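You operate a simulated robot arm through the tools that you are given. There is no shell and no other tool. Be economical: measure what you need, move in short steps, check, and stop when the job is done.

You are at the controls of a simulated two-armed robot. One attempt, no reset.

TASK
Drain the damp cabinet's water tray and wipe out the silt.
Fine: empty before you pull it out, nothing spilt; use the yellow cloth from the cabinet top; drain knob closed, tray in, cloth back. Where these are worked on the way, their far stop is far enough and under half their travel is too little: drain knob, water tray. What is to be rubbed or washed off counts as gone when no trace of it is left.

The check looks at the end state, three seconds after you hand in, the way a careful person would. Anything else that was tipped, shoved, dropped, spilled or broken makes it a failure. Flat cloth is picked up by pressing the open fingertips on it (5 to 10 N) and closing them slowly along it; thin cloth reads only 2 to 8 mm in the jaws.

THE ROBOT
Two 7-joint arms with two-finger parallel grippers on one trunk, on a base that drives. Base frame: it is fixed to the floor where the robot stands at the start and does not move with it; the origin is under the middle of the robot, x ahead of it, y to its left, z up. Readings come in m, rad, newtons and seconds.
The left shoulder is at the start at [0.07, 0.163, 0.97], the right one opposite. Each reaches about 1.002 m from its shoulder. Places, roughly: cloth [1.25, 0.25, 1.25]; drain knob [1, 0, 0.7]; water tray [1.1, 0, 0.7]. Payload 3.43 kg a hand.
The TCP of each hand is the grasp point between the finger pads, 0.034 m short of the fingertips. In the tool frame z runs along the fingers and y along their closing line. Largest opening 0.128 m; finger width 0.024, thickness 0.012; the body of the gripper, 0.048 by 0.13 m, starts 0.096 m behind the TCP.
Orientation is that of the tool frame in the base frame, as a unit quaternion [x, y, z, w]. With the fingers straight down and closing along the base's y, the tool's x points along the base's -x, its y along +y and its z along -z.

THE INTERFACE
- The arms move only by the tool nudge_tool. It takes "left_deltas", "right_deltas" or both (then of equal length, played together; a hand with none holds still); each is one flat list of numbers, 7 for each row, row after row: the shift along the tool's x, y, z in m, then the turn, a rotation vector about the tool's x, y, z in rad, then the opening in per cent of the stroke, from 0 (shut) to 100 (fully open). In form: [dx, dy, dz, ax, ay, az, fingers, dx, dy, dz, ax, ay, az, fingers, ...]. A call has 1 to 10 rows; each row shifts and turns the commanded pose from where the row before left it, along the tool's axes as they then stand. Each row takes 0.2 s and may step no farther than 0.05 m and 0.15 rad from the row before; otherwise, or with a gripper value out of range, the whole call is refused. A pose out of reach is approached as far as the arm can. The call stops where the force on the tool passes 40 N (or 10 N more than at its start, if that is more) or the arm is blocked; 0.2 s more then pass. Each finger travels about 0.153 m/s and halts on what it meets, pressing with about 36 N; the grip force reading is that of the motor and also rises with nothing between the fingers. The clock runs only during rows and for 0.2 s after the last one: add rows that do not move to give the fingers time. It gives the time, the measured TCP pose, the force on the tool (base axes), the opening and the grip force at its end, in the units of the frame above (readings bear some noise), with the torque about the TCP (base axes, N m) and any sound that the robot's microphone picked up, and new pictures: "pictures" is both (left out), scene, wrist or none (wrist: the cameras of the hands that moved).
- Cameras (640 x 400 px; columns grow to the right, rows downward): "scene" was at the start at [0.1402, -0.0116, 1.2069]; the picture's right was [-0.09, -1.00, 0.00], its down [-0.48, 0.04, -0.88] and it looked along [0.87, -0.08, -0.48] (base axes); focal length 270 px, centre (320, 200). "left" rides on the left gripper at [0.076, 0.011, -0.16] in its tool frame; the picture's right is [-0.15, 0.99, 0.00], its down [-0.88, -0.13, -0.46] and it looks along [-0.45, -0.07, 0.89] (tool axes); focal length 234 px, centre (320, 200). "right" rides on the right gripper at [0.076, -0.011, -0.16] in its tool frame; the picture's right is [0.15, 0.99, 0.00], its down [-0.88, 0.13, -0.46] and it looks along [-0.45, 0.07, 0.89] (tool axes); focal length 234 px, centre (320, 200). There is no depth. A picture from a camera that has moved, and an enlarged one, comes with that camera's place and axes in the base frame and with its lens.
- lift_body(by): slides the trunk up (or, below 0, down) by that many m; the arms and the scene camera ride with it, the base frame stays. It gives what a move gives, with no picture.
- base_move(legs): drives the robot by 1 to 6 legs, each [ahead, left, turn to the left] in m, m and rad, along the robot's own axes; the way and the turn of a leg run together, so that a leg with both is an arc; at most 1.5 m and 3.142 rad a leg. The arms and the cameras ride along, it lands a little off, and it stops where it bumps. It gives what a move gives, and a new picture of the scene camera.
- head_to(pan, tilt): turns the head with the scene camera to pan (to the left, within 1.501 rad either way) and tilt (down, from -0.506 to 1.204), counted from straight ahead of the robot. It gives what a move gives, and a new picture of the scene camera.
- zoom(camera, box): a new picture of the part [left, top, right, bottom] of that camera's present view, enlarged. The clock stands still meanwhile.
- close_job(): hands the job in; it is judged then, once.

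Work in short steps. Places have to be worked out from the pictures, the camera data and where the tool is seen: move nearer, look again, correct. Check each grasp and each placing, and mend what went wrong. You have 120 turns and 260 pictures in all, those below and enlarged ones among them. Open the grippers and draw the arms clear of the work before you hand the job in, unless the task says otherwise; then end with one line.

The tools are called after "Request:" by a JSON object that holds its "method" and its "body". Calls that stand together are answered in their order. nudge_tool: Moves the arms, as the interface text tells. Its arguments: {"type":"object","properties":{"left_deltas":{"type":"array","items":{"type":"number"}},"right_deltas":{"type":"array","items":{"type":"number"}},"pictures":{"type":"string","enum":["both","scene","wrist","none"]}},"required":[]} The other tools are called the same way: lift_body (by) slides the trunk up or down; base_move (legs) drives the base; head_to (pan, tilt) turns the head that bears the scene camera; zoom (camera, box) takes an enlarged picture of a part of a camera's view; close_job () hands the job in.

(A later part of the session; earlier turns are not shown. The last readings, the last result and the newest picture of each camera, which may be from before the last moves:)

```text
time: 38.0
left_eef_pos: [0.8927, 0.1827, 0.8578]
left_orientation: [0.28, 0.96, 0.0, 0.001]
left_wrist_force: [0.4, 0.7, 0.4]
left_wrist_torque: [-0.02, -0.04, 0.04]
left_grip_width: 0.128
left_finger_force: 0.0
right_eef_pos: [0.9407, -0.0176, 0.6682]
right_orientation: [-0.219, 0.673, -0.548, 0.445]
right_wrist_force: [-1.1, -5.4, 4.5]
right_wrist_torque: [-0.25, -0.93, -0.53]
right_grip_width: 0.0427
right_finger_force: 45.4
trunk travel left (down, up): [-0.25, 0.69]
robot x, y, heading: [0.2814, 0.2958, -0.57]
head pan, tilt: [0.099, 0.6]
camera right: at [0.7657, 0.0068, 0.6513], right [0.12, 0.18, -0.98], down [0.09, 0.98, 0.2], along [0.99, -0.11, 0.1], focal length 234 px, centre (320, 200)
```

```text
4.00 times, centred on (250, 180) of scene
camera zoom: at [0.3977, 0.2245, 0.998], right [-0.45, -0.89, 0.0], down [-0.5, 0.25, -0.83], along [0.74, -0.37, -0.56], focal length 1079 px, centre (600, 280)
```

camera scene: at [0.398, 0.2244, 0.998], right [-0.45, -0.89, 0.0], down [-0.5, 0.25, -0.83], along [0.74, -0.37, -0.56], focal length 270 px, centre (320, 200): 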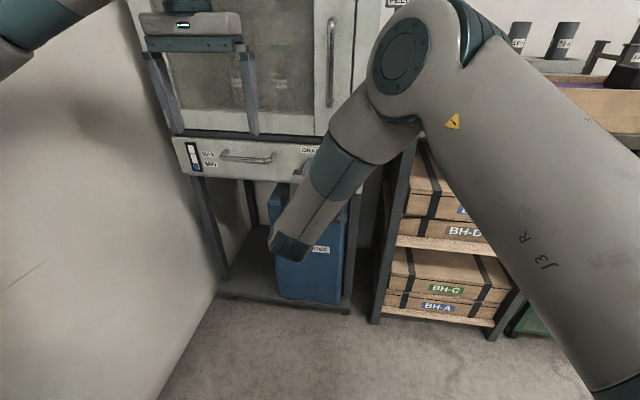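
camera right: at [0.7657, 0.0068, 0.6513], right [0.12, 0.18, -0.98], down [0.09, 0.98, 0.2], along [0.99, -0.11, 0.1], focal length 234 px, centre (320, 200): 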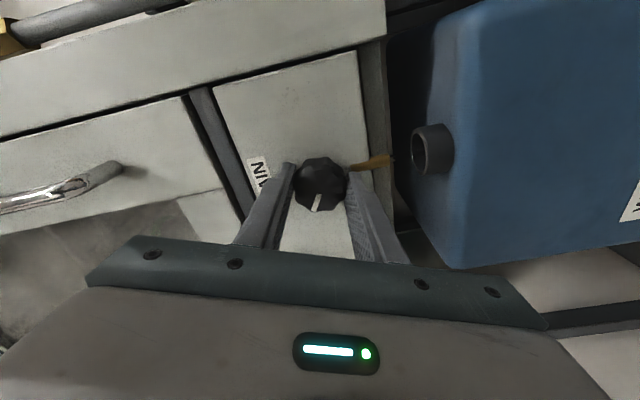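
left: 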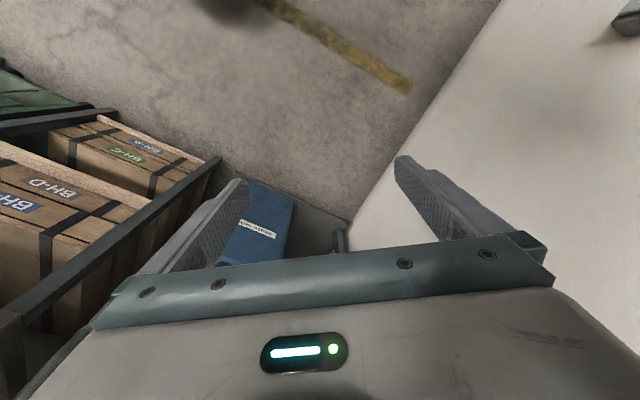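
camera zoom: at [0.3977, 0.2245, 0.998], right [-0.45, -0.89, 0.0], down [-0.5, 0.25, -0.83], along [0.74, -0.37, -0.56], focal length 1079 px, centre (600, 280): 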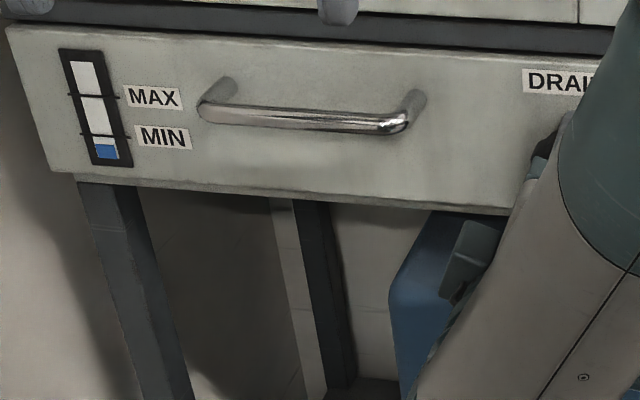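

Water is draining, level dropping. While it drains I keep the knob held and turn the left hand (in place, above) toward gripping the horizontal tray handle.

Request:
{"method": "nudge_tool", "body": {"left_deltas": [0, 0, 0, 0, 0, 0.15, 60, 0, 0, 0, 0, 0, 0.15, 60, 0, 0, 0, 0, 0, 0.15, 60, 0, 0, 0, 0, 0, 0.15, 60, 0, 0, 0, 0, 0, 0.15, 60, 0, 0, 0, 0, 0, 0.15, 60, 0, 0, 0, 0, 0, 0.15, 60, 0, 0, 0, 0, 0, 0.15, 60, 0, 0, 0, 0, 0, 0.15, 60, 0, 0, 0, 0, 0, 0.15, 60], "pictures": "scene"}}

```text
time: 40.2
left_eef_pos: [0.8921, 0.1833, 0.8592]
left_orientation: [0.859, 0.511, 0.0, 0.0]
left_wrist_force: [-0.4, 0.4, 0.6]
left_wrist_torque: [0.0, 0.04, -0.03]
left_grip_width: 0.077
left_finger_force: 0.1
right_eef_pos: [0.9392, -0.0182, 0.6688]
right_orientation: [-0.218, 0.674, -0.548, 0.445]
right_wrist_force: [1.1, -7.0, 9.0]
right_wrist_torque: [-0.53, -0.78, -0.54]
right_grip_width: 0.0425
right_finger_force: 45.5
trunk travel left (down, up): [-0.25, 0.69]
robot x, y, heading: [0.2807, 0.2915, -0.563]
head pan, tilt: [0.099, 0.6]
camera scene: at [0.3976, 0.2246, 0.998], right [-0.45, -0.89, 0.0], down [-0.5, 0.25, -0.83], along [0.74, -0.37, -0.56], focal length 270 px, centre (320, 200)
```

scene: 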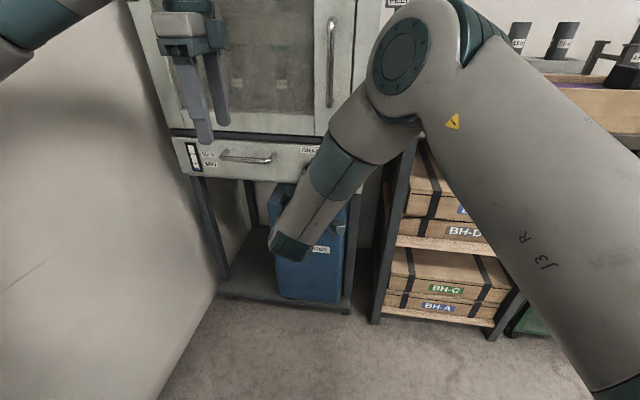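

Now tip the left fingers forward.

Request:
{"method": "nudge_tool", "body": {"left_deltas": [0, 0, 0, 0, 0, 0.07, 60, 0, 0, 0, -0.15, 0, 0, 60, 0, 0, 0, -0.15, 0, 0, 60, 0, 0, 0, -0.15, 0, 0, 60, 0, 0, 0, -0.15, 0, 0, 60, 0, 0, 0, -0.15, 0, 0, 60, 0, 0, 0, -0.15, 0, 0, 60, 0, 0, 0, -0.15, 0, 0, 60, 0, 0, 0, -0.15, 0, 0, 60, 0, 0, 0, -0.15, 0, 0, 60], "pictures": "both"}}

Request:
{"method": "zoom", "body": {"camera": "scene", "box": [170, 130, 330, 230]}}

```text
time: 41.3
left_eef_pos: [0.8773, 0.1697, 0.8683]
left_orientation: [0.852, 0.456, 0.132, 0.223]
left_wrist_force: [-0.5, -0.3, -0.3]
left_wrist_torque: [0.0, 0.03, 0.03]
left_grip_width: 0.0765
left_finger_force: 0.1
right_eef_pos: [0.9329, -0.0144, 0.6675]
right_orientation: [-0.221, 0.676, -0.539, 0.451]
right_wrist_force: [2.4, 6.5, 2.3]
right_wrist_torque: [-0.31, -0.4, -1.61]
right_grip_width: 0.0419
right_finger_force: 44.7
trunk travel left (down, up): [-0.25, 0.69]
robot x, y, heading: [0.2768, 0.2872, -0.569]
head pan, tilt: [0.099, 0.6]
stopped in row 5 (right hand): the force on the tool passed its limit at 45 N (the readings are from after the stop); the commanded pose is now the measured one
camera scene: at [0.3861, 0.2163, 0.9991], right [-0.45, -0.89, -0.01], down [-0.5, 0.26, -0.83], along [0.74, -0.37, -0.56], focal length 270 px, centre (320, 200)
camera left: at [0.8585, 0.2686, 1.0119], right [0.63, -0.6, 0.49], down [-0.77, -0.55, 0.31], along [0.08, -0.58, -0.81], focal length 234 px, centre (320, 200)
```

scene: 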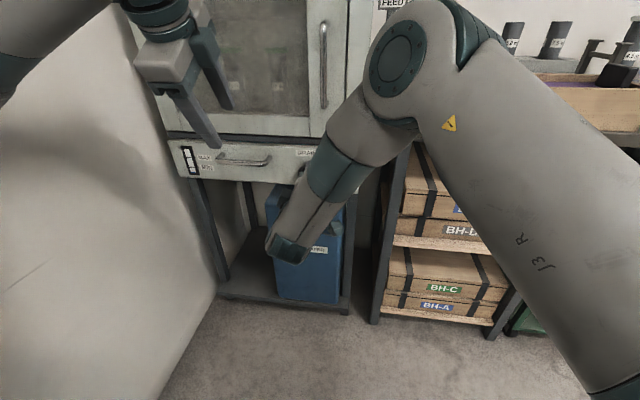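
left: 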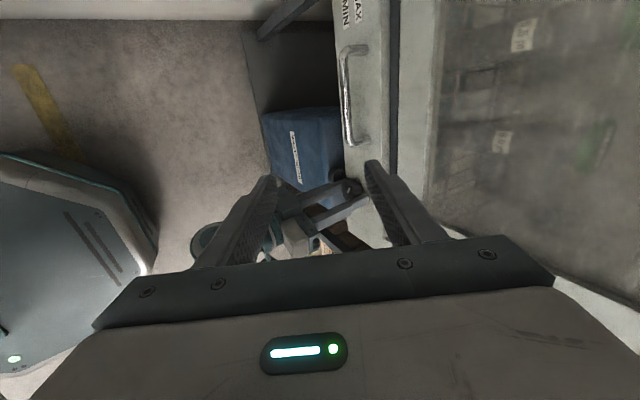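

```text
4.00 times, centred on (250, 180) of scene
camera zoom: at [0.3861, 0.2163, 0.9991], right [-0.45, -0.89, -0.01], down [-0.5, 0.26, -0.83], along [0.74, -0.37, -0.56], focal length 1079 px, centre (600, 280)
```

zoom: 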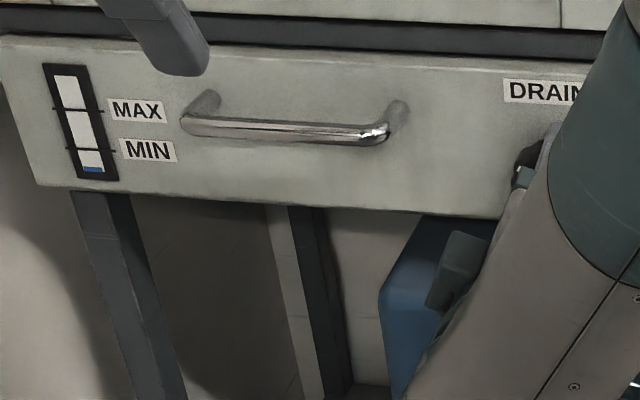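

The scene camera shifted about 14 mm away from the wall: the left elbow probably pushed on it. I undo the left tipping while the last water drains.

Request:
{"method": "nudge_tool", "body": {"left_deltas": [0, 0, 0, 0.15, 0, 0, 60, 0, 0, 0, 0.15, 0, 0, 60, 0, 0, 0, 0.15, 0, 0, 60, 0, 0, 0, 0, 0, 0, 60, 0, 0, 0, 0, 0, 0, 60], "pictures": "both"}}

Request:
{"method": "head_to", "body": {"pan": 0.9, "tilt": 0.5}}

```text
time: 41.8
left_eef_pos: [0.8897, 0.1778, 0.8577]
left_orientation: [0.866, 0.47, 0.082, 0.146]
left_wrist_force: [0.8, -0.2, -0.8]
left_wrist_torque: [0.01, 0.03, 0.04]
left_grip_width: 0.077
left_finger_force: 0.0
right_eef_pos: [0.9401, -0.0203, 0.6679]
right_orientation: [-0.218, 0.673, -0.549, 0.445]
right_wrist_force: [2.4, -2.4, -1.6]
right_wrist_torque: [-0.63, -0.83, 0.16]
right_grip_width: 0.0417
right_finger_force: 45.6
trunk travel left (down, up): [-0.25, 0.69]
robot x, y, heading: [0.2778, 0.2932, -0.571]
head pan, tilt: [0.099, 0.6]
stopped in row 2 (right hand): the force on the tool passed its limit at 43 N (the readings are from after the stop); the commanded pose is now the measured one
camera scene: at [0.3974, 0.2236, 0.9973], right [-0.45, -0.89, 0.0], down [-0.5, 0.26, -0.83], along [0.74, -0.37, -0.56], focal length 270 px, centre (320, 200)
camera left: at [0.895, 0.2645, 1.0108], right [0.7, -0.63, 0.33], down [-0.71, -0.59, 0.38], along [-0.05, -0.5, -0.86], focal length 234 px, centre (320, 200)
```

scene: 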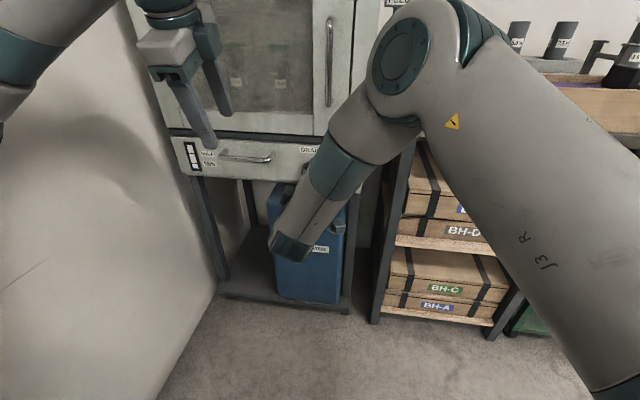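
left: 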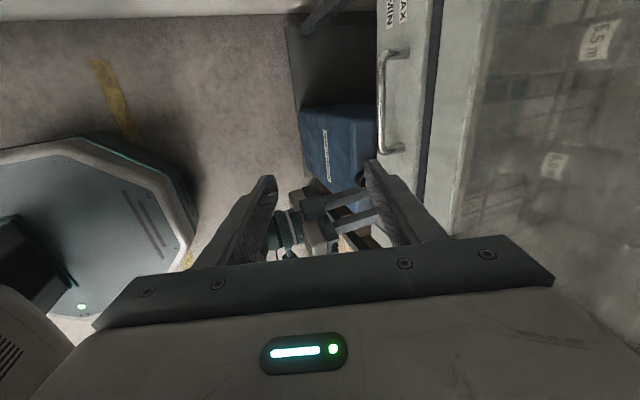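

```text
time: 42.9
left_eef_pos: [0.8895, 0.1775, 0.8582]
left_orientation: [0.866, 0.47, 0.083, 0.147]
left_wrist_force: [-0.9, -0.3, 0.3]
left_wrist_torque: [-0.01, -0.03, 0.02]
left_grip_width: 0.0769
left_finger_force: 0.1
right_eef_pos: [0.9412, -0.0185, 0.667]
right_orientation: [-0.218, 0.674, -0.548, 0.445]
right_wrist_force: [1.3, -0.8, -0.9]
right_wrist_torque: [-0.5, -0.73, -0.23]
right_grip_width: 0.0417
right_finger_force: 45.1
trunk travel left (down, up): [-0.25, 0.69]
robot x, y, heading: [0.278, 0.2983, -0.57]
head pan, tilt: [0.901, 0.499]
camera scene: at [0.4046, 0.2929, 1.007], right [0.32, -0.95, 0.0], down [-0.45, -0.16, -0.88], along [0.83, 0.28, -0.48], focal length 270 px, centre (320, 200)
```

scene: 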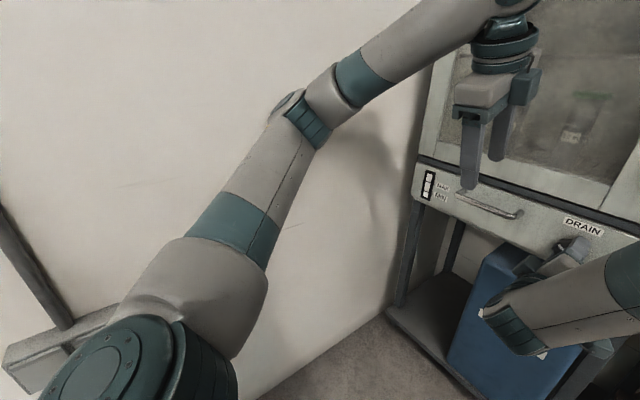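

Request:
{"method": "zoom", "body": {"camera": "scene", "box": [400, 150, 560, 250]}}

Request:
{"method": "zoom", "body": {"camera": "scene", "box": [200, 50, 360, 150]}}

```text
4.00 times, centred on (480, 200) of scene
camera zoom: at [0.4046, 0.2929, 1.007], right [0.32, -0.95, 0.0], down [-0.45, -0.16, -0.88], along [0.83, 0.28, -0.48], focal length 1079 px, centre (-320, 200)
```

zoom: 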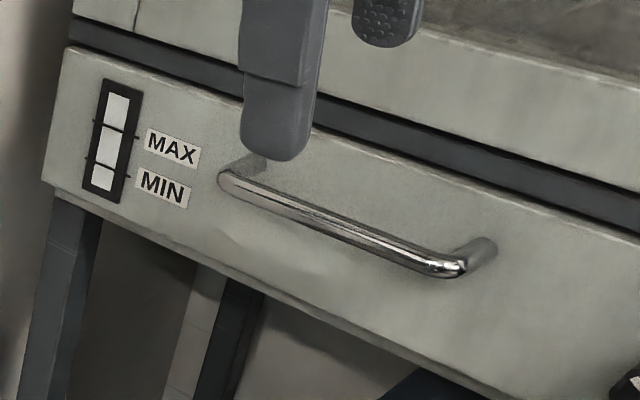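

```text
4.00 times, centred on (280, 100) of scene
camera zoom: at [0.4046, 0.2929, 1.007], right [0.32, -0.95, 0.0], down [-0.45, -0.16, -0.88], along [0.83, 0.28, -0.48], focal length 1079 px, centre (480, 600)
```

zoom: 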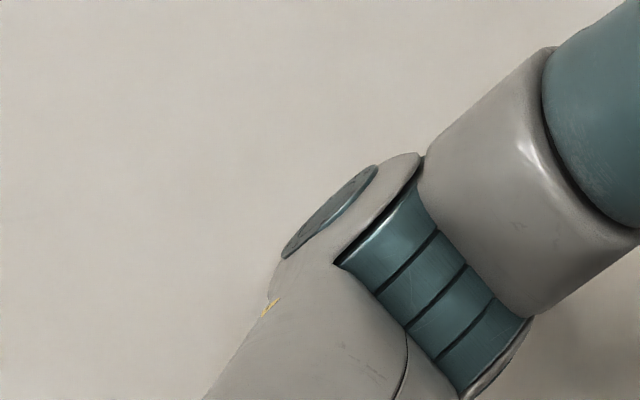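

Gauge reads empty. I wait a second and check that the spout has stopped.

Request:
{"method": "nudge_tool", "body": {"right_deltas": [0, 0, 0, 0, 0, 0, 5, 0, 0, 0, 0, 0, 0, 5, 0, 0, 0, 0, 0, 0, 5, 0, 0, 0, 0, 0, 0, 5, 0, 0, 0, 0, 0, 0, 5, 0, 0, 0, 0, 0, 0, 5, 0, 0, 0, 0, 0, 0, 5, 0, 0, 0, 0, 0, 0, 5], "pictures": "none"}}

Request:
{"method": "zoom", "body": {"camera": "right", "box": [240, 120, 460, 258]}}

```text
time: 44.7
left_eef_pos: [0.8905, 0.1781, 0.8578]
left_orientation: [0.866, 0.471, 0.083, 0.147]
left_wrist_force: [0.5, 0.4, -0.2]
left_wrist_torque: [-0.02, -0.02, -0.01]
left_grip_width: 0.0767
left_finger_force: 0.1
right_eef_pos: [0.9399, -0.0195, 0.6655]
right_orientation: [-0.218, 0.673, -0.549, 0.445]
right_wrist_force: [-1.0, -0.7, -1.4]
right_wrist_torque: [-0.47, -0.68, -0.46]
right_grip_width: 0.0417
right_finger_force: 44.7
trunk travel left (down, up): [-0.25, 0.69]
robot x, y, heading: [0.274, 0.2923, -0.57]
head pan, tilt: [0.901, 0.499]
```

```text
2.90 times, centred on (350, 189) of right
camera zoom: at [0.7647, 0.0052, 0.6506], right [0.12, 0.19, -0.98], down [0.09, 0.98, 0.2], along [0.99, -0.11, 0.1], focal length 679 px, centre (233, 232)
```

zoom: 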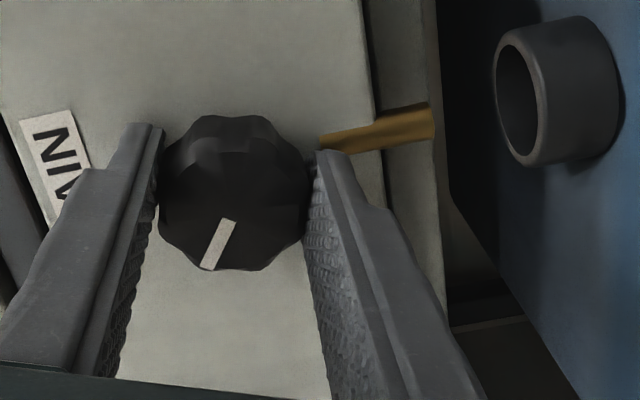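

Stream has stopped. Now turn the knob back clockwise.

Request:
{"method": "nudge_tool", "body": {"right_deltas": [0, 0, 0, 0, 0, 0.13, 5, 0, 0, 0, 0, 0, 0.13, 5, 0, 0, 0, 0, 0, 0.13, 5, 0, 0, 0, 0, 0, 0.13, 5, 0, 0, 0, 0, 0, 0.13, 5, 0, 0, 0, 0, 0, 0.13, 5, 0, 0, 0, 0, 0, 0.13, 5, 0, 0, 0, 0, 0, 0, 5], "pictures": "wrist"}}

```text
time: 46.5
left_eef_pos: [0.8908, 0.1784, 0.8586]
left_orientation: [0.866, 0.471, 0.082, 0.147]
left_wrist_force: [0.4, -0.2, -1.2]
left_wrist_torque: [-0.01, 0.01, -0.02]
left_grip_width: 0.0763
left_finger_force: 0.0
right_eef_pos: [0.94, -0.0186, 0.6668]
right_orientation: [0.1, 0.701, -0.297, 0.64]
right_wrist_force: [4.9, 6.2, -10.1]
right_wrist_torque: [-0.38, -0.48, -0.26]
right_grip_width: 0.0422
right_finger_force: 45.0
trunk travel left (down, up): [-0.25, 0.69]
robot x, y, heading: [0.2747, 0.2937, -0.568]
head pan, tilt: [0.901, 0.499]
camera right: at [0.7881, 0.0417, 0.5974], right [0.49, 0.76, -0.42], down [-0.17, 0.56, 0.81], along [0.85, -0.32, 0.41], focal length 234 px, centre (320, 200)
```

right: 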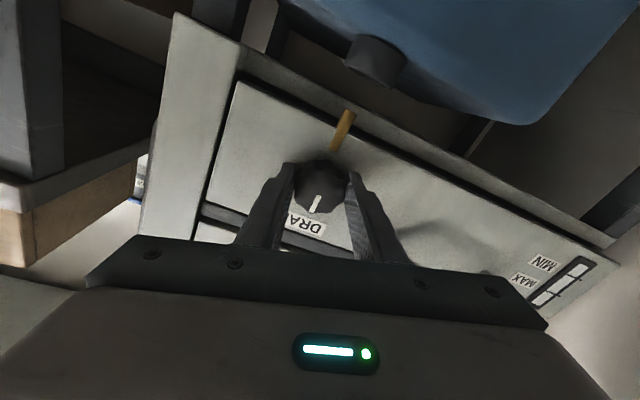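

Marker is nearly back upright. A bit more, onto the closed stop, then compare with the start.

Request:
{"method": "nudge_tool", "body": {"right_deltas": [0, 0, 0, 0, 0, 0.1, 5, 0, 0, 0, 0, 0, 0.1, 5, 0, 0, 0, 0, 0, 0.08, 5, 0, 0, 0, 0, 0, 0, 5], "pictures": "wrist"}}

Request:
{"method": "zoom", "body": {"camera": "right", "box": [240, 80, 460, 218]}}

```text
time: 47.5
left_eef_pos: [0.8911, 0.1783, 0.8561]
left_orientation: [0.866, 0.471, 0.082, 0.147]
left_wrist_force: [0.3, 0.3, 0.1]
left_wrist_torque: [-0.02, -0.01, 0.01]
left_grip_width: 0.0767
left_finger_force: 0.0
right_eef_pos: [0.9409, -0.0175, 0.6674]
right_orientation: [0.197, 0.68, -0.204, 0.676]
right_wrist_force: [8.2, 13.7, -4.9]
right_wrist_torque: [-0.56, 0.39, -0.37]
right_grip_width: 0.0437
right_finger_force: 45.0
trunk travel left (down, up): [-0.25, 0.69]
robot x, y, heading: [0.2745, 0.2919, -0.57]
head pan, tilt: [0.901, 0.499]
camera right: at [0.7997, 0.0591, 0.5918], right [0.54, 0.83, -0.16], down [-0.3, 0.36, 0.88], along [0.79, -0.42, 0.45], focal length 234 px, centre (320, 200)
```

right: 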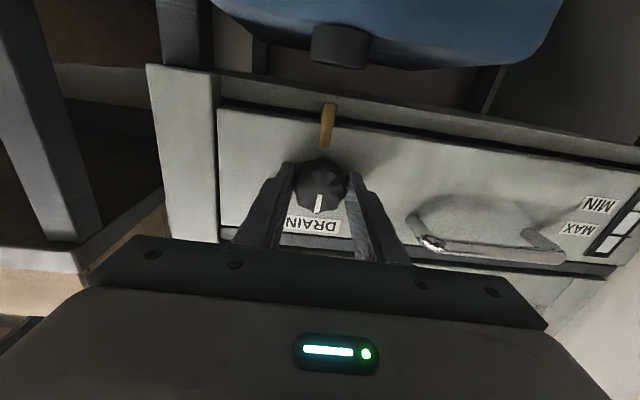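

```text
2.90 times, centred on (350, 149) of right
camera zoom: at [0.7997, 0.0591, 0.5918], right [0.54, 0.83, -0.16], down [-0.3, 0.36, 0.88], along [0.79, -0.42, 0.45], focal length 679 px, centre (233, 348)
```

zoom: 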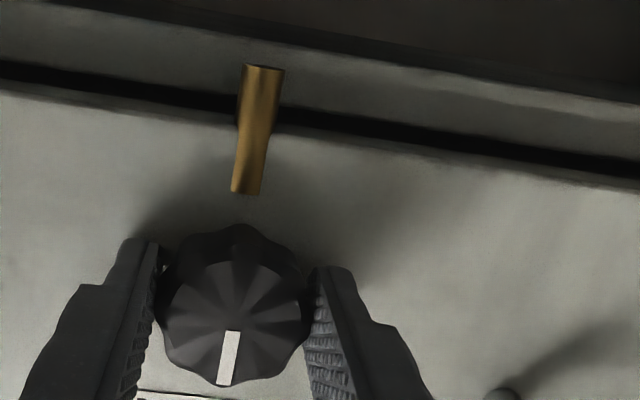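

Knob upright again, closed. I release, and retract the right hand straight back.

Request:
{"method": "nudge_tool", "body": {"right_deltas": [0, 0, 0, 0, 0, 0, 50, 0, 0, 0, 0, 0, 0, 70, 0, 0, -0.03, 0, 0, 0, 70, 0, 0, -0.045, 0, 0, 0, 70, 0, 0, -0.045, 0, 0, 0, 70, 0, 0, -0.045, 0, 0, 0, 70, 0, -0.02, -0.03, 0, 0, 0, 70, 0, -0.04, 0, 0, 0, 0, 70, 0, -0.04, 0, 0, 0, 0, 70], "pictures": "wrist"}}

Request:
{"method": "head_to", "body": {"pan": 0.1, "tilt": 0.6}}

```text
time: 49.5
left_eef_pos: [0.8894, 0.177, 0.8585]
left_orientation: [0.866, 0.47, 0.083, 0.147]
left_wrist_force: [-0.4, 0.4, -0.4]
left_wrist_torque: [-0.01, 0.03, 0.01]
left_grip_width: 0.0766
left_finger_force: 0.0
right_eef_pos: [0.7227, 0.0015, 0.6696]
right_orientation: [0.198, 0.679, -0.205, 0.676]
right_wrist_force: [-0.8, -0.1, -0.3]
right_wrist_torque: [-0.04, 0.0, 0.02]
right_grip_width: 0.0895
right_finger_force: 0.0
trunk travel left (down, up): [-0.25, 0.69]
robot x, y, heading: [0.2793, 0.2925, -0.573]
head pan, tilt: [0.901, 0.499]
camera right: at [0.5821, 0.0795, 0.594], right [0.54, 0.83, -0.16], down [-0.3, 0.37, 0.88], along [0.79, -0.43, 0.45], focal length 234 px, centre (320, 200)
```

right: 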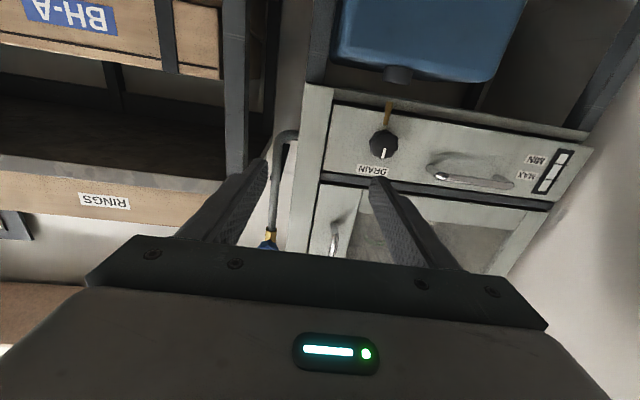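

```text
time: 50.6
left_eef_pos: [0.8899, 0.1778, 0.859]
left_orientation: [0.866, 0.471, 0.081, 0.147]
left_wrist_force: [-0.3, 0.2, -0.5]
left_wrist_torque: [0.0, 0.0, 0.01]
left_grip_width: 0.0767
left_finger_force: 0.0
right_eef_pos: [0.7234, 0.0033, 0.6689]
right_orientation: [0.196, 0.68, -0.205, 0.676]
right_wrist_force: [-0.1, 0.5, 0.0]
right_wrist_torque: [0.02, -0.01, 0.02]
right_grip_width: 0.0896
right_finger_force: 0.1
trunk travel left (down, up): [-0.25, 0.69]
robot x, y, heading: [0.2777, 0.2912, -0.562]
head pan, tilt: [0.099, 0.6]
camera scene: at [0.3973, 0.2234, 0.9979], right [-0.45, -0.89, 0.0], down [-0.5, 0.26, -0.82], along [0.74, -0.37, -0.57], focal length 270 px, centre (320, 200)
```

scene: 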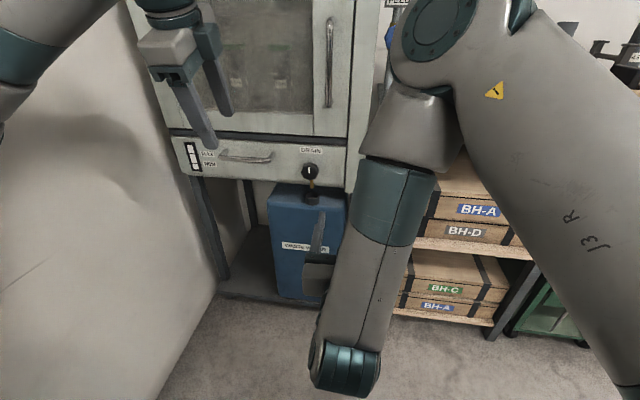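

I raise the trunk 0.2 m and shift the base 0.15 m right to give the left elbow wall clearance.

Request:
{"method": "lift_body", "body": {"by": 0.2}}

Request:
{"method": "base_move", "body": {"legs": [[-0.03, -0.15, 0]]}}

Request:
{"method": "zoom", "body": {"camera": "scene", "box": [140, 130, 340, 255]}}

```text
time: 52.8
left_eef_pos: [0.8899, 0.1787, 1.0584]
left_orientation: [0.866, 0.47, 0.083, 0.147]
left_wrist_force: [-0.1, 0.5, -0.1]
left_wrist_torque: [-0.02, -0.01, -0.01]
left_grip_width: 0.0768
left_finger_force: 0.1
right_eef_pos: [0.7233, 0.0029, 0.8691]
right_orientation: [0.197, 0.68, -0.204, 0.676]
right_wrist_force: [-0.2, 0.3, 0.0]
right_wrist_torque: [0.02, 0.0, 0.02]
right_grip_width: 0.0895
right_finger_force: 0.1
trunk travel left (down, up): [-0.45, 0.49]
robot x, y, heading: [0.2773, 0.2946, -0.569]
head pan, tilt: [0.099, 0.6]
```

```text
time: 54.2
left_eef_pos: [0.7832, 0.0656, 1.0603]
left_orientation: [0.867, 0.47, 0.083, 0.147]
left_wrist_force: [-0.3, 0.3, -0.8]
left_wrist_torque: [0.02, -0.03, 0.02]
left_grip_width: 0.0767
left_finger_force: 0.0
right_eef_pos: [0.6149, -0.1104, 0.8691]
right_orientation: [0.198, 0.679, -0.205, 0.676]
right_wrist_force: [0.5, -0.3, 0.2]
right_wrist_torque: [0.01, 0.01, 0.04]
right_grip_width: 0.0894
right_finger_force: 0.0
trunk travel left (down, up): [-0.45, 0.49]
robot x, y, heading: [0.1707, 0.1811, -0.573]
head pan, tilt: [0.099, 0.6]
camera scene: at [0.2897, 0.1114, 1.198], right [-0.45, -0.89, 0.0], down [-0.5, 0.26, -0.83], along [0.74, -0.37, -0.56], focal length 270 px, centre (320, 200)
```

scene: 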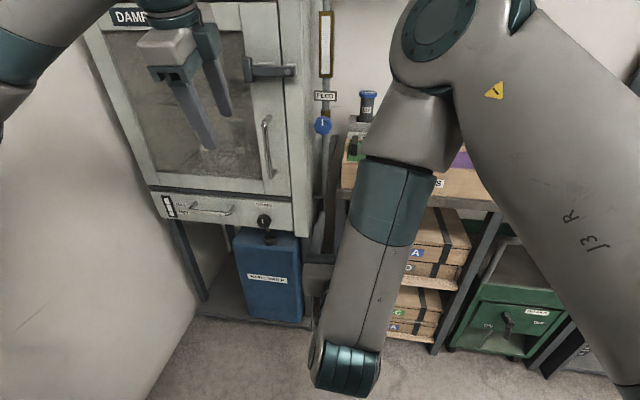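

```text
3.20 times, centred on (240, 192) of scene
camera zoom: at [0.2897, 0.1114, 1.198], right [-0.45, -0.89, 0.0], down [-0.5, 0.26, -0.83], along [0.74, -0.37, -0.56], focal length 863 px, centre (576, 224)
```

zoom: 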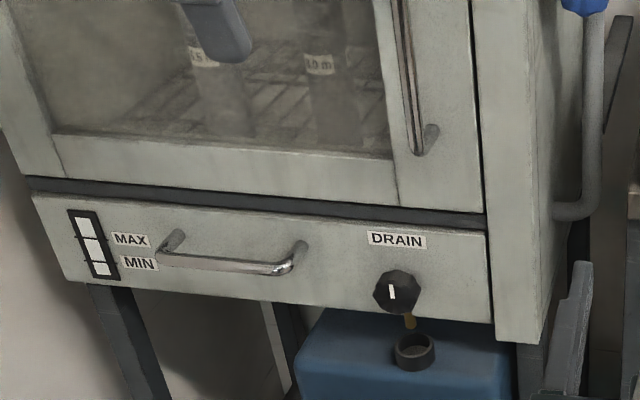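

Handle bar centre triangulates to (0.998, 0.116, 0.72). I tilt the left hand to ~0.78 rad and bring it to a pre-grasp above-front of the bar.

Request:
{"method": "nudge_tool", "body": {"left_deltas": [0.04, 0, 0, -0.147, 0, 0, 60, 0.04, 0, 0, -0.147, 0, 0, 60, 0.04, 0, 0, -0.147, 0, 0, 60, 0.037, 0, 0, 0, 0, 0, 60, 0, -0.0215, 0.0385, 0, 0, 0, 60, 0, -0.0215, 0.0385, 0, 0, 0, 60, 0, -0.0215, 0.0385, 0, 0, 0, 60, 0, -0.0215, 0.0385, 0, 0, 0, 60, 0, -0.0215, 0.0385, 0, 0, 0, 60]}}

```text
time: 56.2
left_eef_pos: [0.9208, 0.1665, 0.8452]
left_orientation: [0.813, 0.441, 0.183, 0.333]
left_wrist_force: [-0.3, 0.8, 0.7]
left_wrist_torque: [0.03, 0.04, 0.01]
left_grip_width: 0.0768
left_finger_force: 0.1
right_eef_pos: [0.6165, -0.1085, 0.8692]
right_orientation: [0.197, 0.68, -0.205, 0.676]
right_wrist_force: [0.6, 0.4, -0.1]
right_wrist_torque: [-0.02, 0.01, -0.02]
right_grip_width: 0.0897
right_finger_force: 0.1
trunk travel left (down, up): [-0.45, 0.49]
robot x, y, heading: [0.1709, 0.1831, -0.571]
head pan, tilt: [0.099, 0.6]
camera scene: at [0.2912, 0.1123, 1.1979], right [-0.45, -0.89, 0.0], down [-0.5, 0.26, -0.82], along [0.73, -0.37, -0.57], focal length 270 px, centre (320, 200)
camera left: at [0.8735, 0.2871, 0.9658], right [0.51, -0.51, 0.7], down [-0.83, -0.51, 0.23], along [0.24, -0.69, -0.68], focal length 234 px, centre (320, 200)
```

scene: 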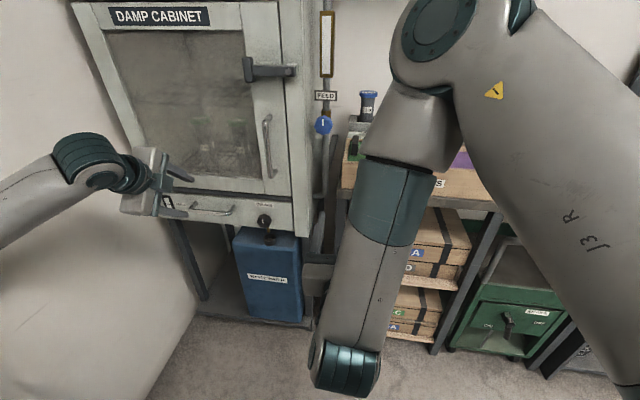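
left: 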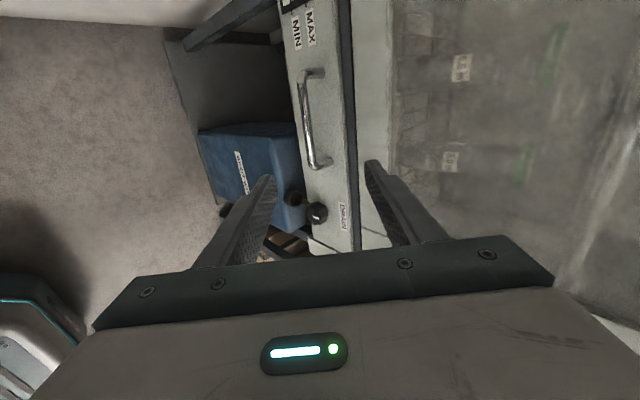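

Aligned sideways. Halfway approach, then look again.

Request:
{"method": "nudge_tool", "body": {"left_deltas": [0, -0.009, 0.035, 0, 0, 0, 60, 0, -0.009, 0.035, 0, 0, 0, 60, 0, 0, 0.02, 0, 0, 0, 60, 0, 0, 0, 0, 0, 0, 60]}}

```text
time: 57.2
left_eef_pos: [0.9617, 0.1405, 0.7695]
left_orientation: [0.813, 0.44, 0.183, 0.333]
left_wrist_force: [-0.8, -0.9, -0.4]
left_wrist_torque: [-0.01, 0.01, 0.02]
left_grip_width: 0.0765
left_finger_force: 0.0
right_eef_pos: [0.617, -0.1097, 0.8683]
right_orientation: [0.197, 0.68, -0.206, 0.676]
right_wrist_force: [0.1, 0.5, 0.2]
right_wrist_torque: [-0.01, -0.03, -0.02]
right_grip_width: 0.0896
right_finger_force: 0.0
trunk travel left (down, up): [-0.45, 0.49]
robot x, y, heading: [0.1692, 0.1855, -0.57]
head pan, tilt: [0.099, 0.6]
camera scene: at [0.2902, 0.1124, 1.198], right [-0.45, -0.89, 0.0], down [-0.5, 0.26, -0.83], along [0.74, -0.37, -0.56], focal length 270 px, centre (320, 200)
camera left: at [0.9148, 0.2598, 0.8904], right [0.51, -0.51, 0.7], down [-0.83, -0.51, 0.23], along [0.24, -0.69, -0.68], focal length 234 px, centre (320, 200)
```

scene: 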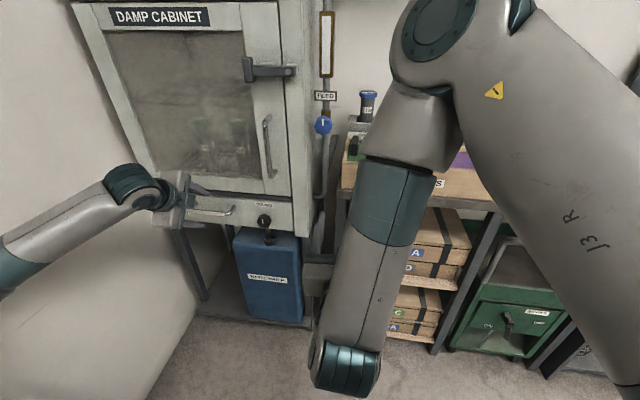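
left: 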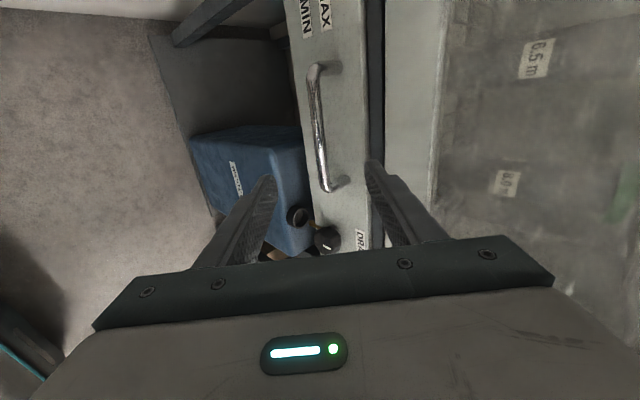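

Bar is centred between the fingers. I move the last 55 mm and close on it.

Request:
{"method": "nudge_tool", "body": {"left_deltas": [0.008, 0, 0.02, 0, 0, 0, 60, 0.006, 0, 0.02, 0, 0, 0, 60, 0, 0, 0.018, 0, 0, 0, 60, 0, 0, 0, 0, 0, 0, 35, 0, 0, 0, 0, 0, 0, 15, 0, 0, 0, 0, 0, 0, 0, 0, 0, 0, 0, 0, 0, 0], "pictures": "wrist"}}

```text
time: 58.8
left_eef_pos: [1.0027, 0.1292, 0.7287]
left_orientation: [0.813, 0.44, 0.183, 0.334]
left_wrist_force: [-0.2, 0.5, -0.1]
left_wrist_torque: [-0.02, 0.02, 0.0]
left_grip_width: 0.0
left_finger_force: 33.2
right_eef_pos: [0.615, -0.1081, 0.8688]
right_orientation: [0.197, 0.68, -0.206, 0.676]
right_wrist_force: [-0.2, 0.3, 1.0]
right_wrist_torque: [0.0, -0.02, -0.04]
right_grip_width: 0.0895
right_finger_force: 0.0
trunk travel left (down, up): [-0.45, 0.49]
robot x, y, heading: [0.1713, 0.1836, -0.569]
head pan, tilt: [0.099, 0.6]
camera left: at [0.9564, 0.2487, 0.8485], right [0.51, -0.51, 0.69], down [-0.83, -0.51, 0.23], along [0.24, -0.69, -0.68], focal length 234 px, centre (320, 200)
```

left: 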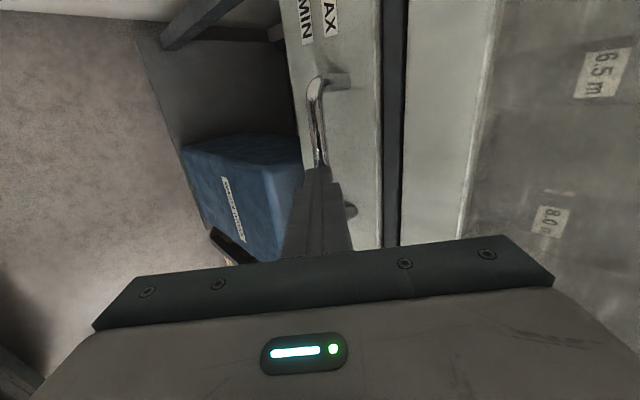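

The jaws closed just short of the bar. I open, go 28 mm deeper and close again.

Request:
{"method": "nudge_tool", "body": {"left_deltas": [0, 0, -0.005, 0, 0, 0, 30, 0, 0, 0, 0, 0, 0, 55, 0, 0, 0.016, 0, 0, 0, 55, 0, 0, 0.016, 0, 0, 0, 55, 0, 0, 0, 0, 0, 0, 35, 0, 0, 0, 0, 0, 0, 15, 0, 0, 0, 0, 0, 0, 0, 0, 0, 0, 0, 0, 0, 0], "pictures": "both"}}

```text
time: 60.6
left_eef_pos: [1.019, 0.1181, 0.7106]
left_orientation: [0.813, 0.44, 0.184, 0.334]
left_wrist_force: [7.2, -2.8, 7.5]
left_wrist_torque: [0.49, -0.56, -0.92]
left_grip_width: 0.014
left_finger_force: 45.0
right_eef_pos: [0.6159, -0.1087, 0.8699]
right_orientation: [0.197, 0.679, -0.204, 0.676]
right_wrist_force: [0.0, 0.4, -0.4]
right_wrist_torque: [-0.02, -0.02, 0.01]
right_grip_width: 0.0897
right_finger_force: 0.1
trunk travel left (down, up): [-0.45, 0.49]
robot x, y, heading: [0.1689, 0.1848, -0.571]
head pan, tilt: [0.099, 0.6]
camera scene: at [0.2902, 0.1119, 1.198], right [-0.45, -0.89, 0.0], down [-0.5, 0.26, -0.83], along [0.74, -0.37, -0.56], focal length 270 px, centre (320, 200)
camera left: at [0.9722, 0.2383, 0.8311], right [0.51, -0.51, 0.7], down [-0.83, -0.51, 0.23], along [0.24, -0.69, -0.68], focal length 234 px, centre (320, 200)
```

scene: 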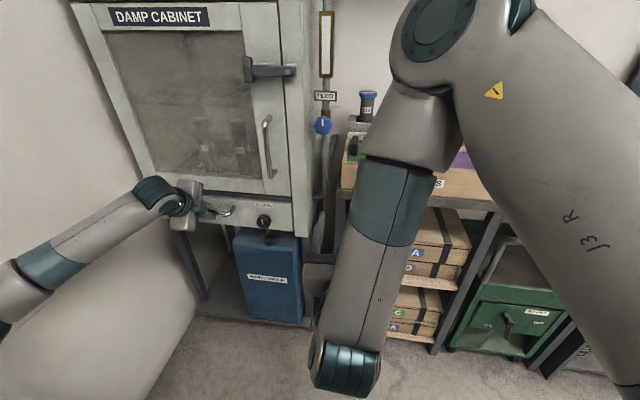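
left: 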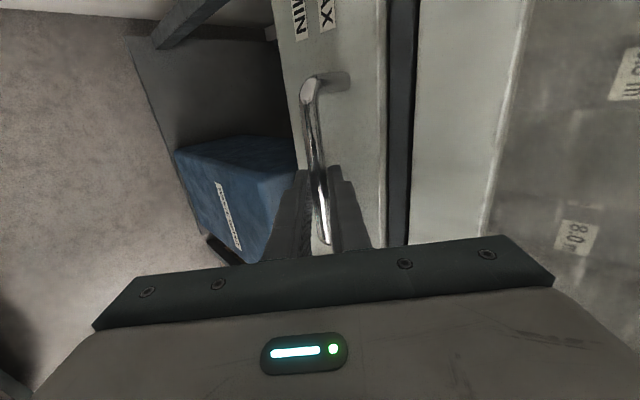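

Handle gripped (14 mm bar). I pull gently 0.1 m straight out first.

Request:
{"method": "nudge_tool", "body": {"left_deltas": [0, -0.0107, -0.0105, 0, 0, 0, 0, 0, -0.0142, -0.014, 0, 0, 0, 0, 0, -0.0142, -0.014, 0, 0, 0, 0, 0, -0.0142, -0.014, 0, 0, 0, 0, 0, -0.0142, -0.014, 0, 0, 0, 0, 0, 0, 0, 0, 0, 0, 0], "pictures": "both"}}

```text
time: 62.0
left_eef_pos: [0.9415, 0.1743, 0.712]
left_orientation: [0.812, 0.442, 0.187, 0.333]
left_wrist_force: [14.6, 22.7, 19.6]
left_wrist_torque: [0.85, -0.75, -0.32]
left_grip_width: 0.0143
left_finger_force: 44.8
right_eef_pos: [0.6162, -0.1074, 0.8704]
right_orientation: [0.196, 0.679, -0.206, 0.677]
right_wrist_force: [-0.5, -0.2, 0.1]
right_wrist_torque: [0.01, -0.01, 0.0]
right_grip_width: 0.0899
right_finger_force: 0.1
trunk travel left (down, up): [-0.45, 0.49]
robot x, y, heading: [0.1739, 0.1815, -0.571]
head pan, tilt: [0.099, 0.6]
camera scene: at [0.2895, 0.1147, 1.1983], right [-0.45, -0.89, 0.0], down [-0.5, 0.25, -0.83], along [0.74, -0.37, -0.56], focal length 270 px, centre (320, 200)
camera left: at [0.8922, 0.2942, 0.8312], right [0.51, -0.51, 0.7], down [-0.82, -0.52, 0.22], along [0.25, -0.69, -0.68], focal length 234 px, centre (320, 200)
```

scene: 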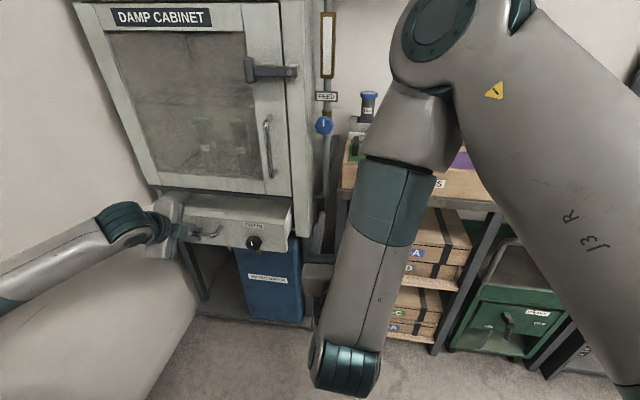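
left: 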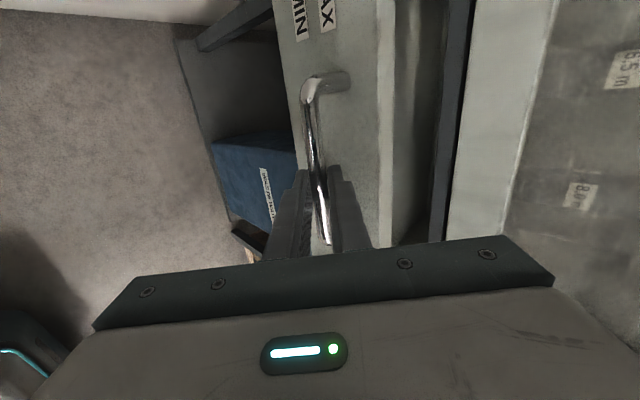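

Tray slides; slight side load suggests the axis is a touch more to the left. Continue with that correction.

Request:
{"method": "nudge_tool", "body": {"left_deltas": [0.003, -0.0128, -0.0156, 0, 0, 0, 0, 0.002, -0.0142, -0.014, 0, 0, 0, 0, 0.0015, -0.0142, -0.014, 0, 0, 0, 0, 0.001, -0.0142, -0.014, 0, 0, 0, 0, 0.001, -0.0142, -0.014, 0, 0, 0, 0, 0, 0, 0, 0, 0, 0, 0], "pictures": "both"}}

```text
time: 63.4
left_eef_pos: [0.8595, 0.2331, 0.7107]
left_orientation: [0.813, 0.441, 0.182, 0.333]
left_wrist_force: [6.2, 11.8, 7.6]
left_wrist_torque: [0.97, -0.79, -0.32]
left_grip_width: 0.0139
left_finger_force: 45.0
right_eef_pos: [0.6145, -0.1087, 0.8691]
right_orientation: [0.197, 0.679, -0.205, 0.676]
right_wrist_force: [-0.9, -0.3, 0.7]
right_wrist_torque: [-0.01, -0.01, -0.02]
right_grip_width: 0.0895
right_finger_force: 0.0
trunk travel left (down, up): [-0.45, 0.49]
robot x, y, heading: [0.1744, 0.1786, -0.57]
head pan, tilt: [0.099, 0.6]
camera scene: at [0.29, 0.1132, 1.198], right [-0.45, -0.89, 0.0], down [-0.5, 0.26, -0.83], along [0.74, -0.38, -0.56], focal length 270 px, centre (320, 200)
camera left: at [0.8129, 0.3527, 0.8313], right [0.51, -0.51, 0.69], down [-0.83, -0.51, 0.23], along [0.24, -0.69, -0.68], focal length 234 px, centre (320, 200)
```

scene: 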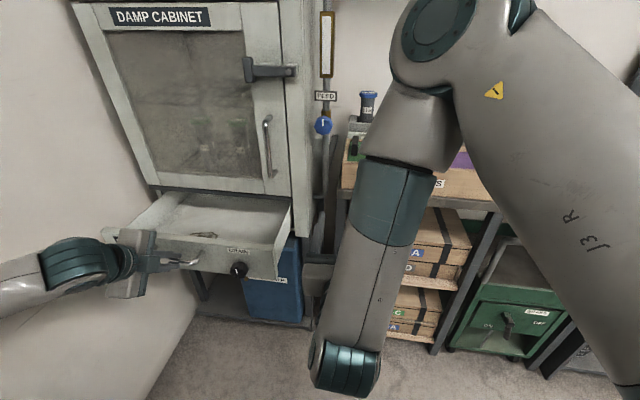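
left: 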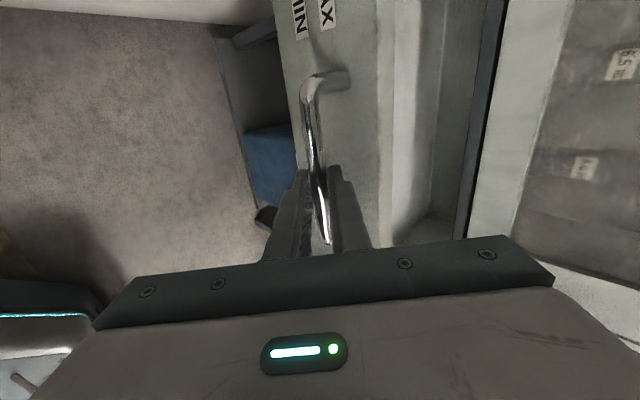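

Tray is out about 0.2 m. Zoom to see the interior and silt.

Request:
{"method": "zoom", "body": {"camera": "scene", "box": [110, 170, 310, 295]}}

```text
3.20 times, centred on (210, 232) of scene
camera zoom: at [0.29, 0.1132, 1.198], right [-0.45, -0.89, 0.0], down [-0.5, 0.26, -0.83], along [0.74, -0.38, -0.56], focal length 863 px, centre (672, 96)
```

zoom: 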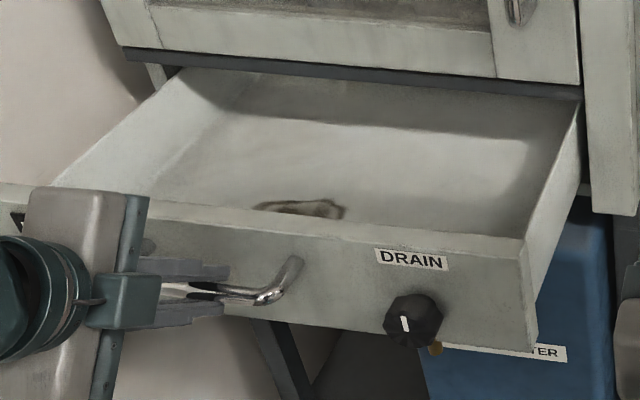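

Silt is a brown spot near the front of the tray floor. I pull a bit more to find the end stop.

Request:
{"method": "nudge_tool", "body": {"left_deltas": [0.0025, -0.0142, -0.014, 0, 0, 0, 0, 0.0012, -0.0142, -0.014, 0, 0, 0, 0, 0.0012, -0.0142, -0.014, 0, 0, 0, 0, 0.0012, -0.0142, -0.014, 0, 0, 0, 0, 0.0, 0, 0, 0, 0, 0, 0], "pictures": "scene"}}

Request:
{"method": "zoom", "body": {"camera": "scene", "box": [110, 170, 310, 295]}}

```text
time: 64.1
left_eef_pos: [0.8256, 0.2565, 0.7125]
left_orientation: [0.813, 0.438, 0.183, 0.336]
left_wrist_force: [0.2, -3.4, -1.5]
left_wrist_torque: [0.87, -0.68, -0.64]
left_grip_width: 0.014
left_finger_force: 45.0
right_eef_pos: [0.6164, -0.1102, 0.8685]
right_orientation: [0.198, 0.68, -0.205, 0.676]
right_wrist_force: [-0.3, -0.7, 0.1]
right_wrist_torque: [-0.03, 0.02, 0.01]
right_grip_width: 0.0897
right_finger_force: 0.1
trunk travel left (down, up): [-0.45, 0.49]
robot x, y, heading: [0.171, 0.1834, -0.572]
head pan, tilt: [0.099, 0.6]
stopped in row 3 (left hand): the force on the tool passed its limit at 46 N (the readings are from after the stop); the commanded pose is now the measured one
camera scene: at [0.2902, 0.1116, 1.1977], right [-0.46, -0.89, 0.0], down [-0.5, 0.26, -0.82], along [0.73, -0.38, -0.57], focal length 270 px, centre (320, 200)
```

scene: 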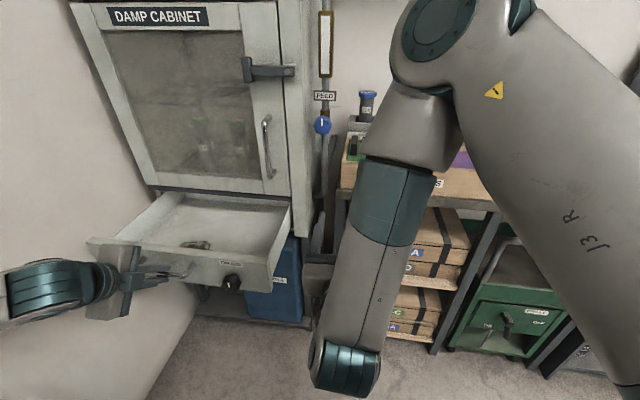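

```text
3.20 times, centred on (210, 232) of scene
camera zoom: at [0.2902, 0.1116, 1.1977], right [-0.46, -0.89, 0.0], down [-0.5, 0.26, -0.82], along [0.73, -0.38, -0.57], focal length 863 px, centre (672, 96)
```

zoom: 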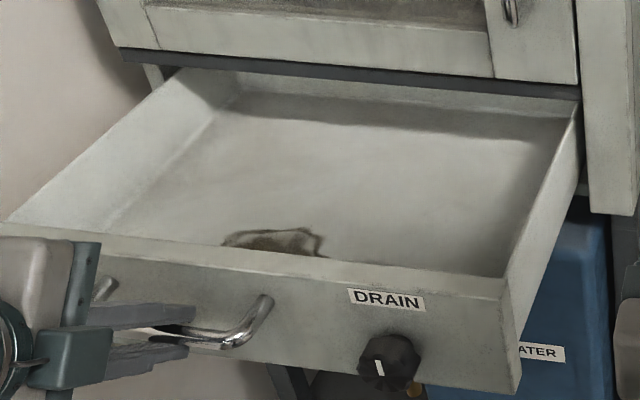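

End stop reached at ~0.24 m; tray out, silt visible. I release the handle and withdraw the left hand back and up.

Request:
{"method": "nudge_tool", "body": {"left_deltas": [0, 0, 0, 0, 0, 0, 30, 0, 0, 0, 0, 0, 0, 60, 0, 0, -0.03, 0, 0, 0, 60, 0, 0, -0.04, 0, 0, 0, 60, 0, 0, -0.04, 0, 0, 0, 60, 0, 0, -0.04, 0, 0, 0, 60, -0.02, 0, -0.04, 0, 0, 0, 60, -0.03, 0.02, -0.03, 0, 0, 0, 60], "pictures": "scene"}}

```text
time: 65.9
left_eef_pos: [0.791, 0.3137, 0.8897]
left_orientation: [0.814, 0.439, 0.181, 0.336]
left_wrist_force: [-0.6, -0.2, -0.7]
left_wrist_torque: [0.03, 0.01, 0.02]
left_grip_width: 0.0769
left_finger_force: 0.1
left hand out of reach, approached as far as the arm can: row 4, 5, 6, 7, 8
right_eef_pos: [0.6139, -0.1111, 0.8687]
right_orientation: [0.198, 0.679, -0.205, 0.676]
right_wrist_force: [-0.6, 0.3, 0.1]
right_wrist_torque: [0.02, -0.03, 0.04]
right_grip_width: 0.0894
right_finger_force: 0.2
trunk travel left (down, up): [-0.45, 0.49]
robot x, y, heading: [0.1741, 0.1818, -0.566]
head pan, tilt: [0.099, 0.6]
camera scene: at [0.2895, 0.1106, 1.1978], right [-0.46, -0.89, 0.0], down [-0.5, 0.26, -0.82], along [0.73, -0.38, -0.57], focal length 270 px, centre (320, 200)
```

scene: 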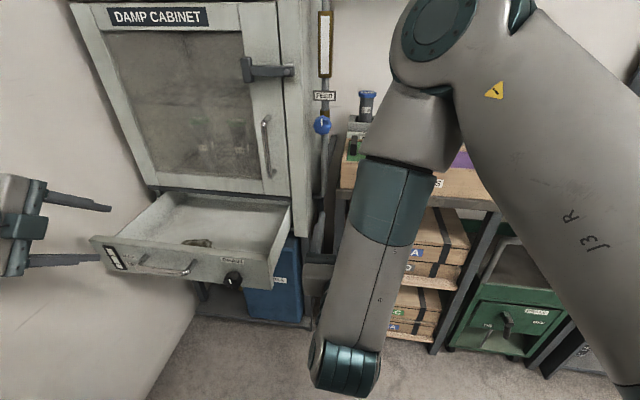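

Clear of the tray. I turn the left hand back to fingers-down and a bit away from the wall.

Request:
{"method": "nudge_tool", "body": {"left_deltas": [-0.02, 0, 0, 0.15, 0, 0, 60, -0.02, 0, 0, 0.15, 0, 0, 60, -0.02, 0, 0, 0.15, 0, 0, 60, -0.02, 0, 0, 0.15, 0, 0, 60, -0.02, 0, 0, 0.15, 0, 0, 60, 0, 0, 0, 0.03, 0, 0, 60, 0, 0, -0.03, 0, 0, 0, 60], "pictures": "scene"}}

```text
time: 67.5
left_eef_pos: [0.7359, 0.2312, 0.9189]
left_orientation: [0.88, 0.475, 0.002, 0.003]
left_wrist_force: [0.0, 0.5, 0.1]
left_wrist_torque: [-0.04, -0.01, 0.01]
left_grip_width: 0.0767
left_finger_force: 0.0
right_eef_pos: [0.6143, -0.1099, 0.8713]
right_orientation: [0.197, 0.679, -0.206, 0.676]
right_wrist_force: [0.4, 0.6, -0.3]
right_wrist_torque: [0.02, 0.0, 0.03]
right_grip_width: 0.0899
right_finger_force: 0.1
trunk travel left (down, up): [-0.45, 0.49]
robot x, y, heading: [0.1682, 0.1813, -0.571]
head pan, tilt: [0.099, 0.6]
camera scene: at [0.2897, 0.1118, 1.198], right [-0.46, -0.89, 0.0], down [-0.5, 0.26, -0.83], along [0.73, -0.38, -0.56], focal length 270 px, centre (320, 200)
```

scene: 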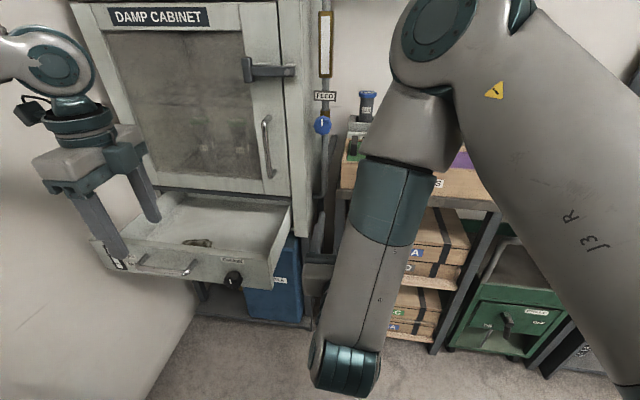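

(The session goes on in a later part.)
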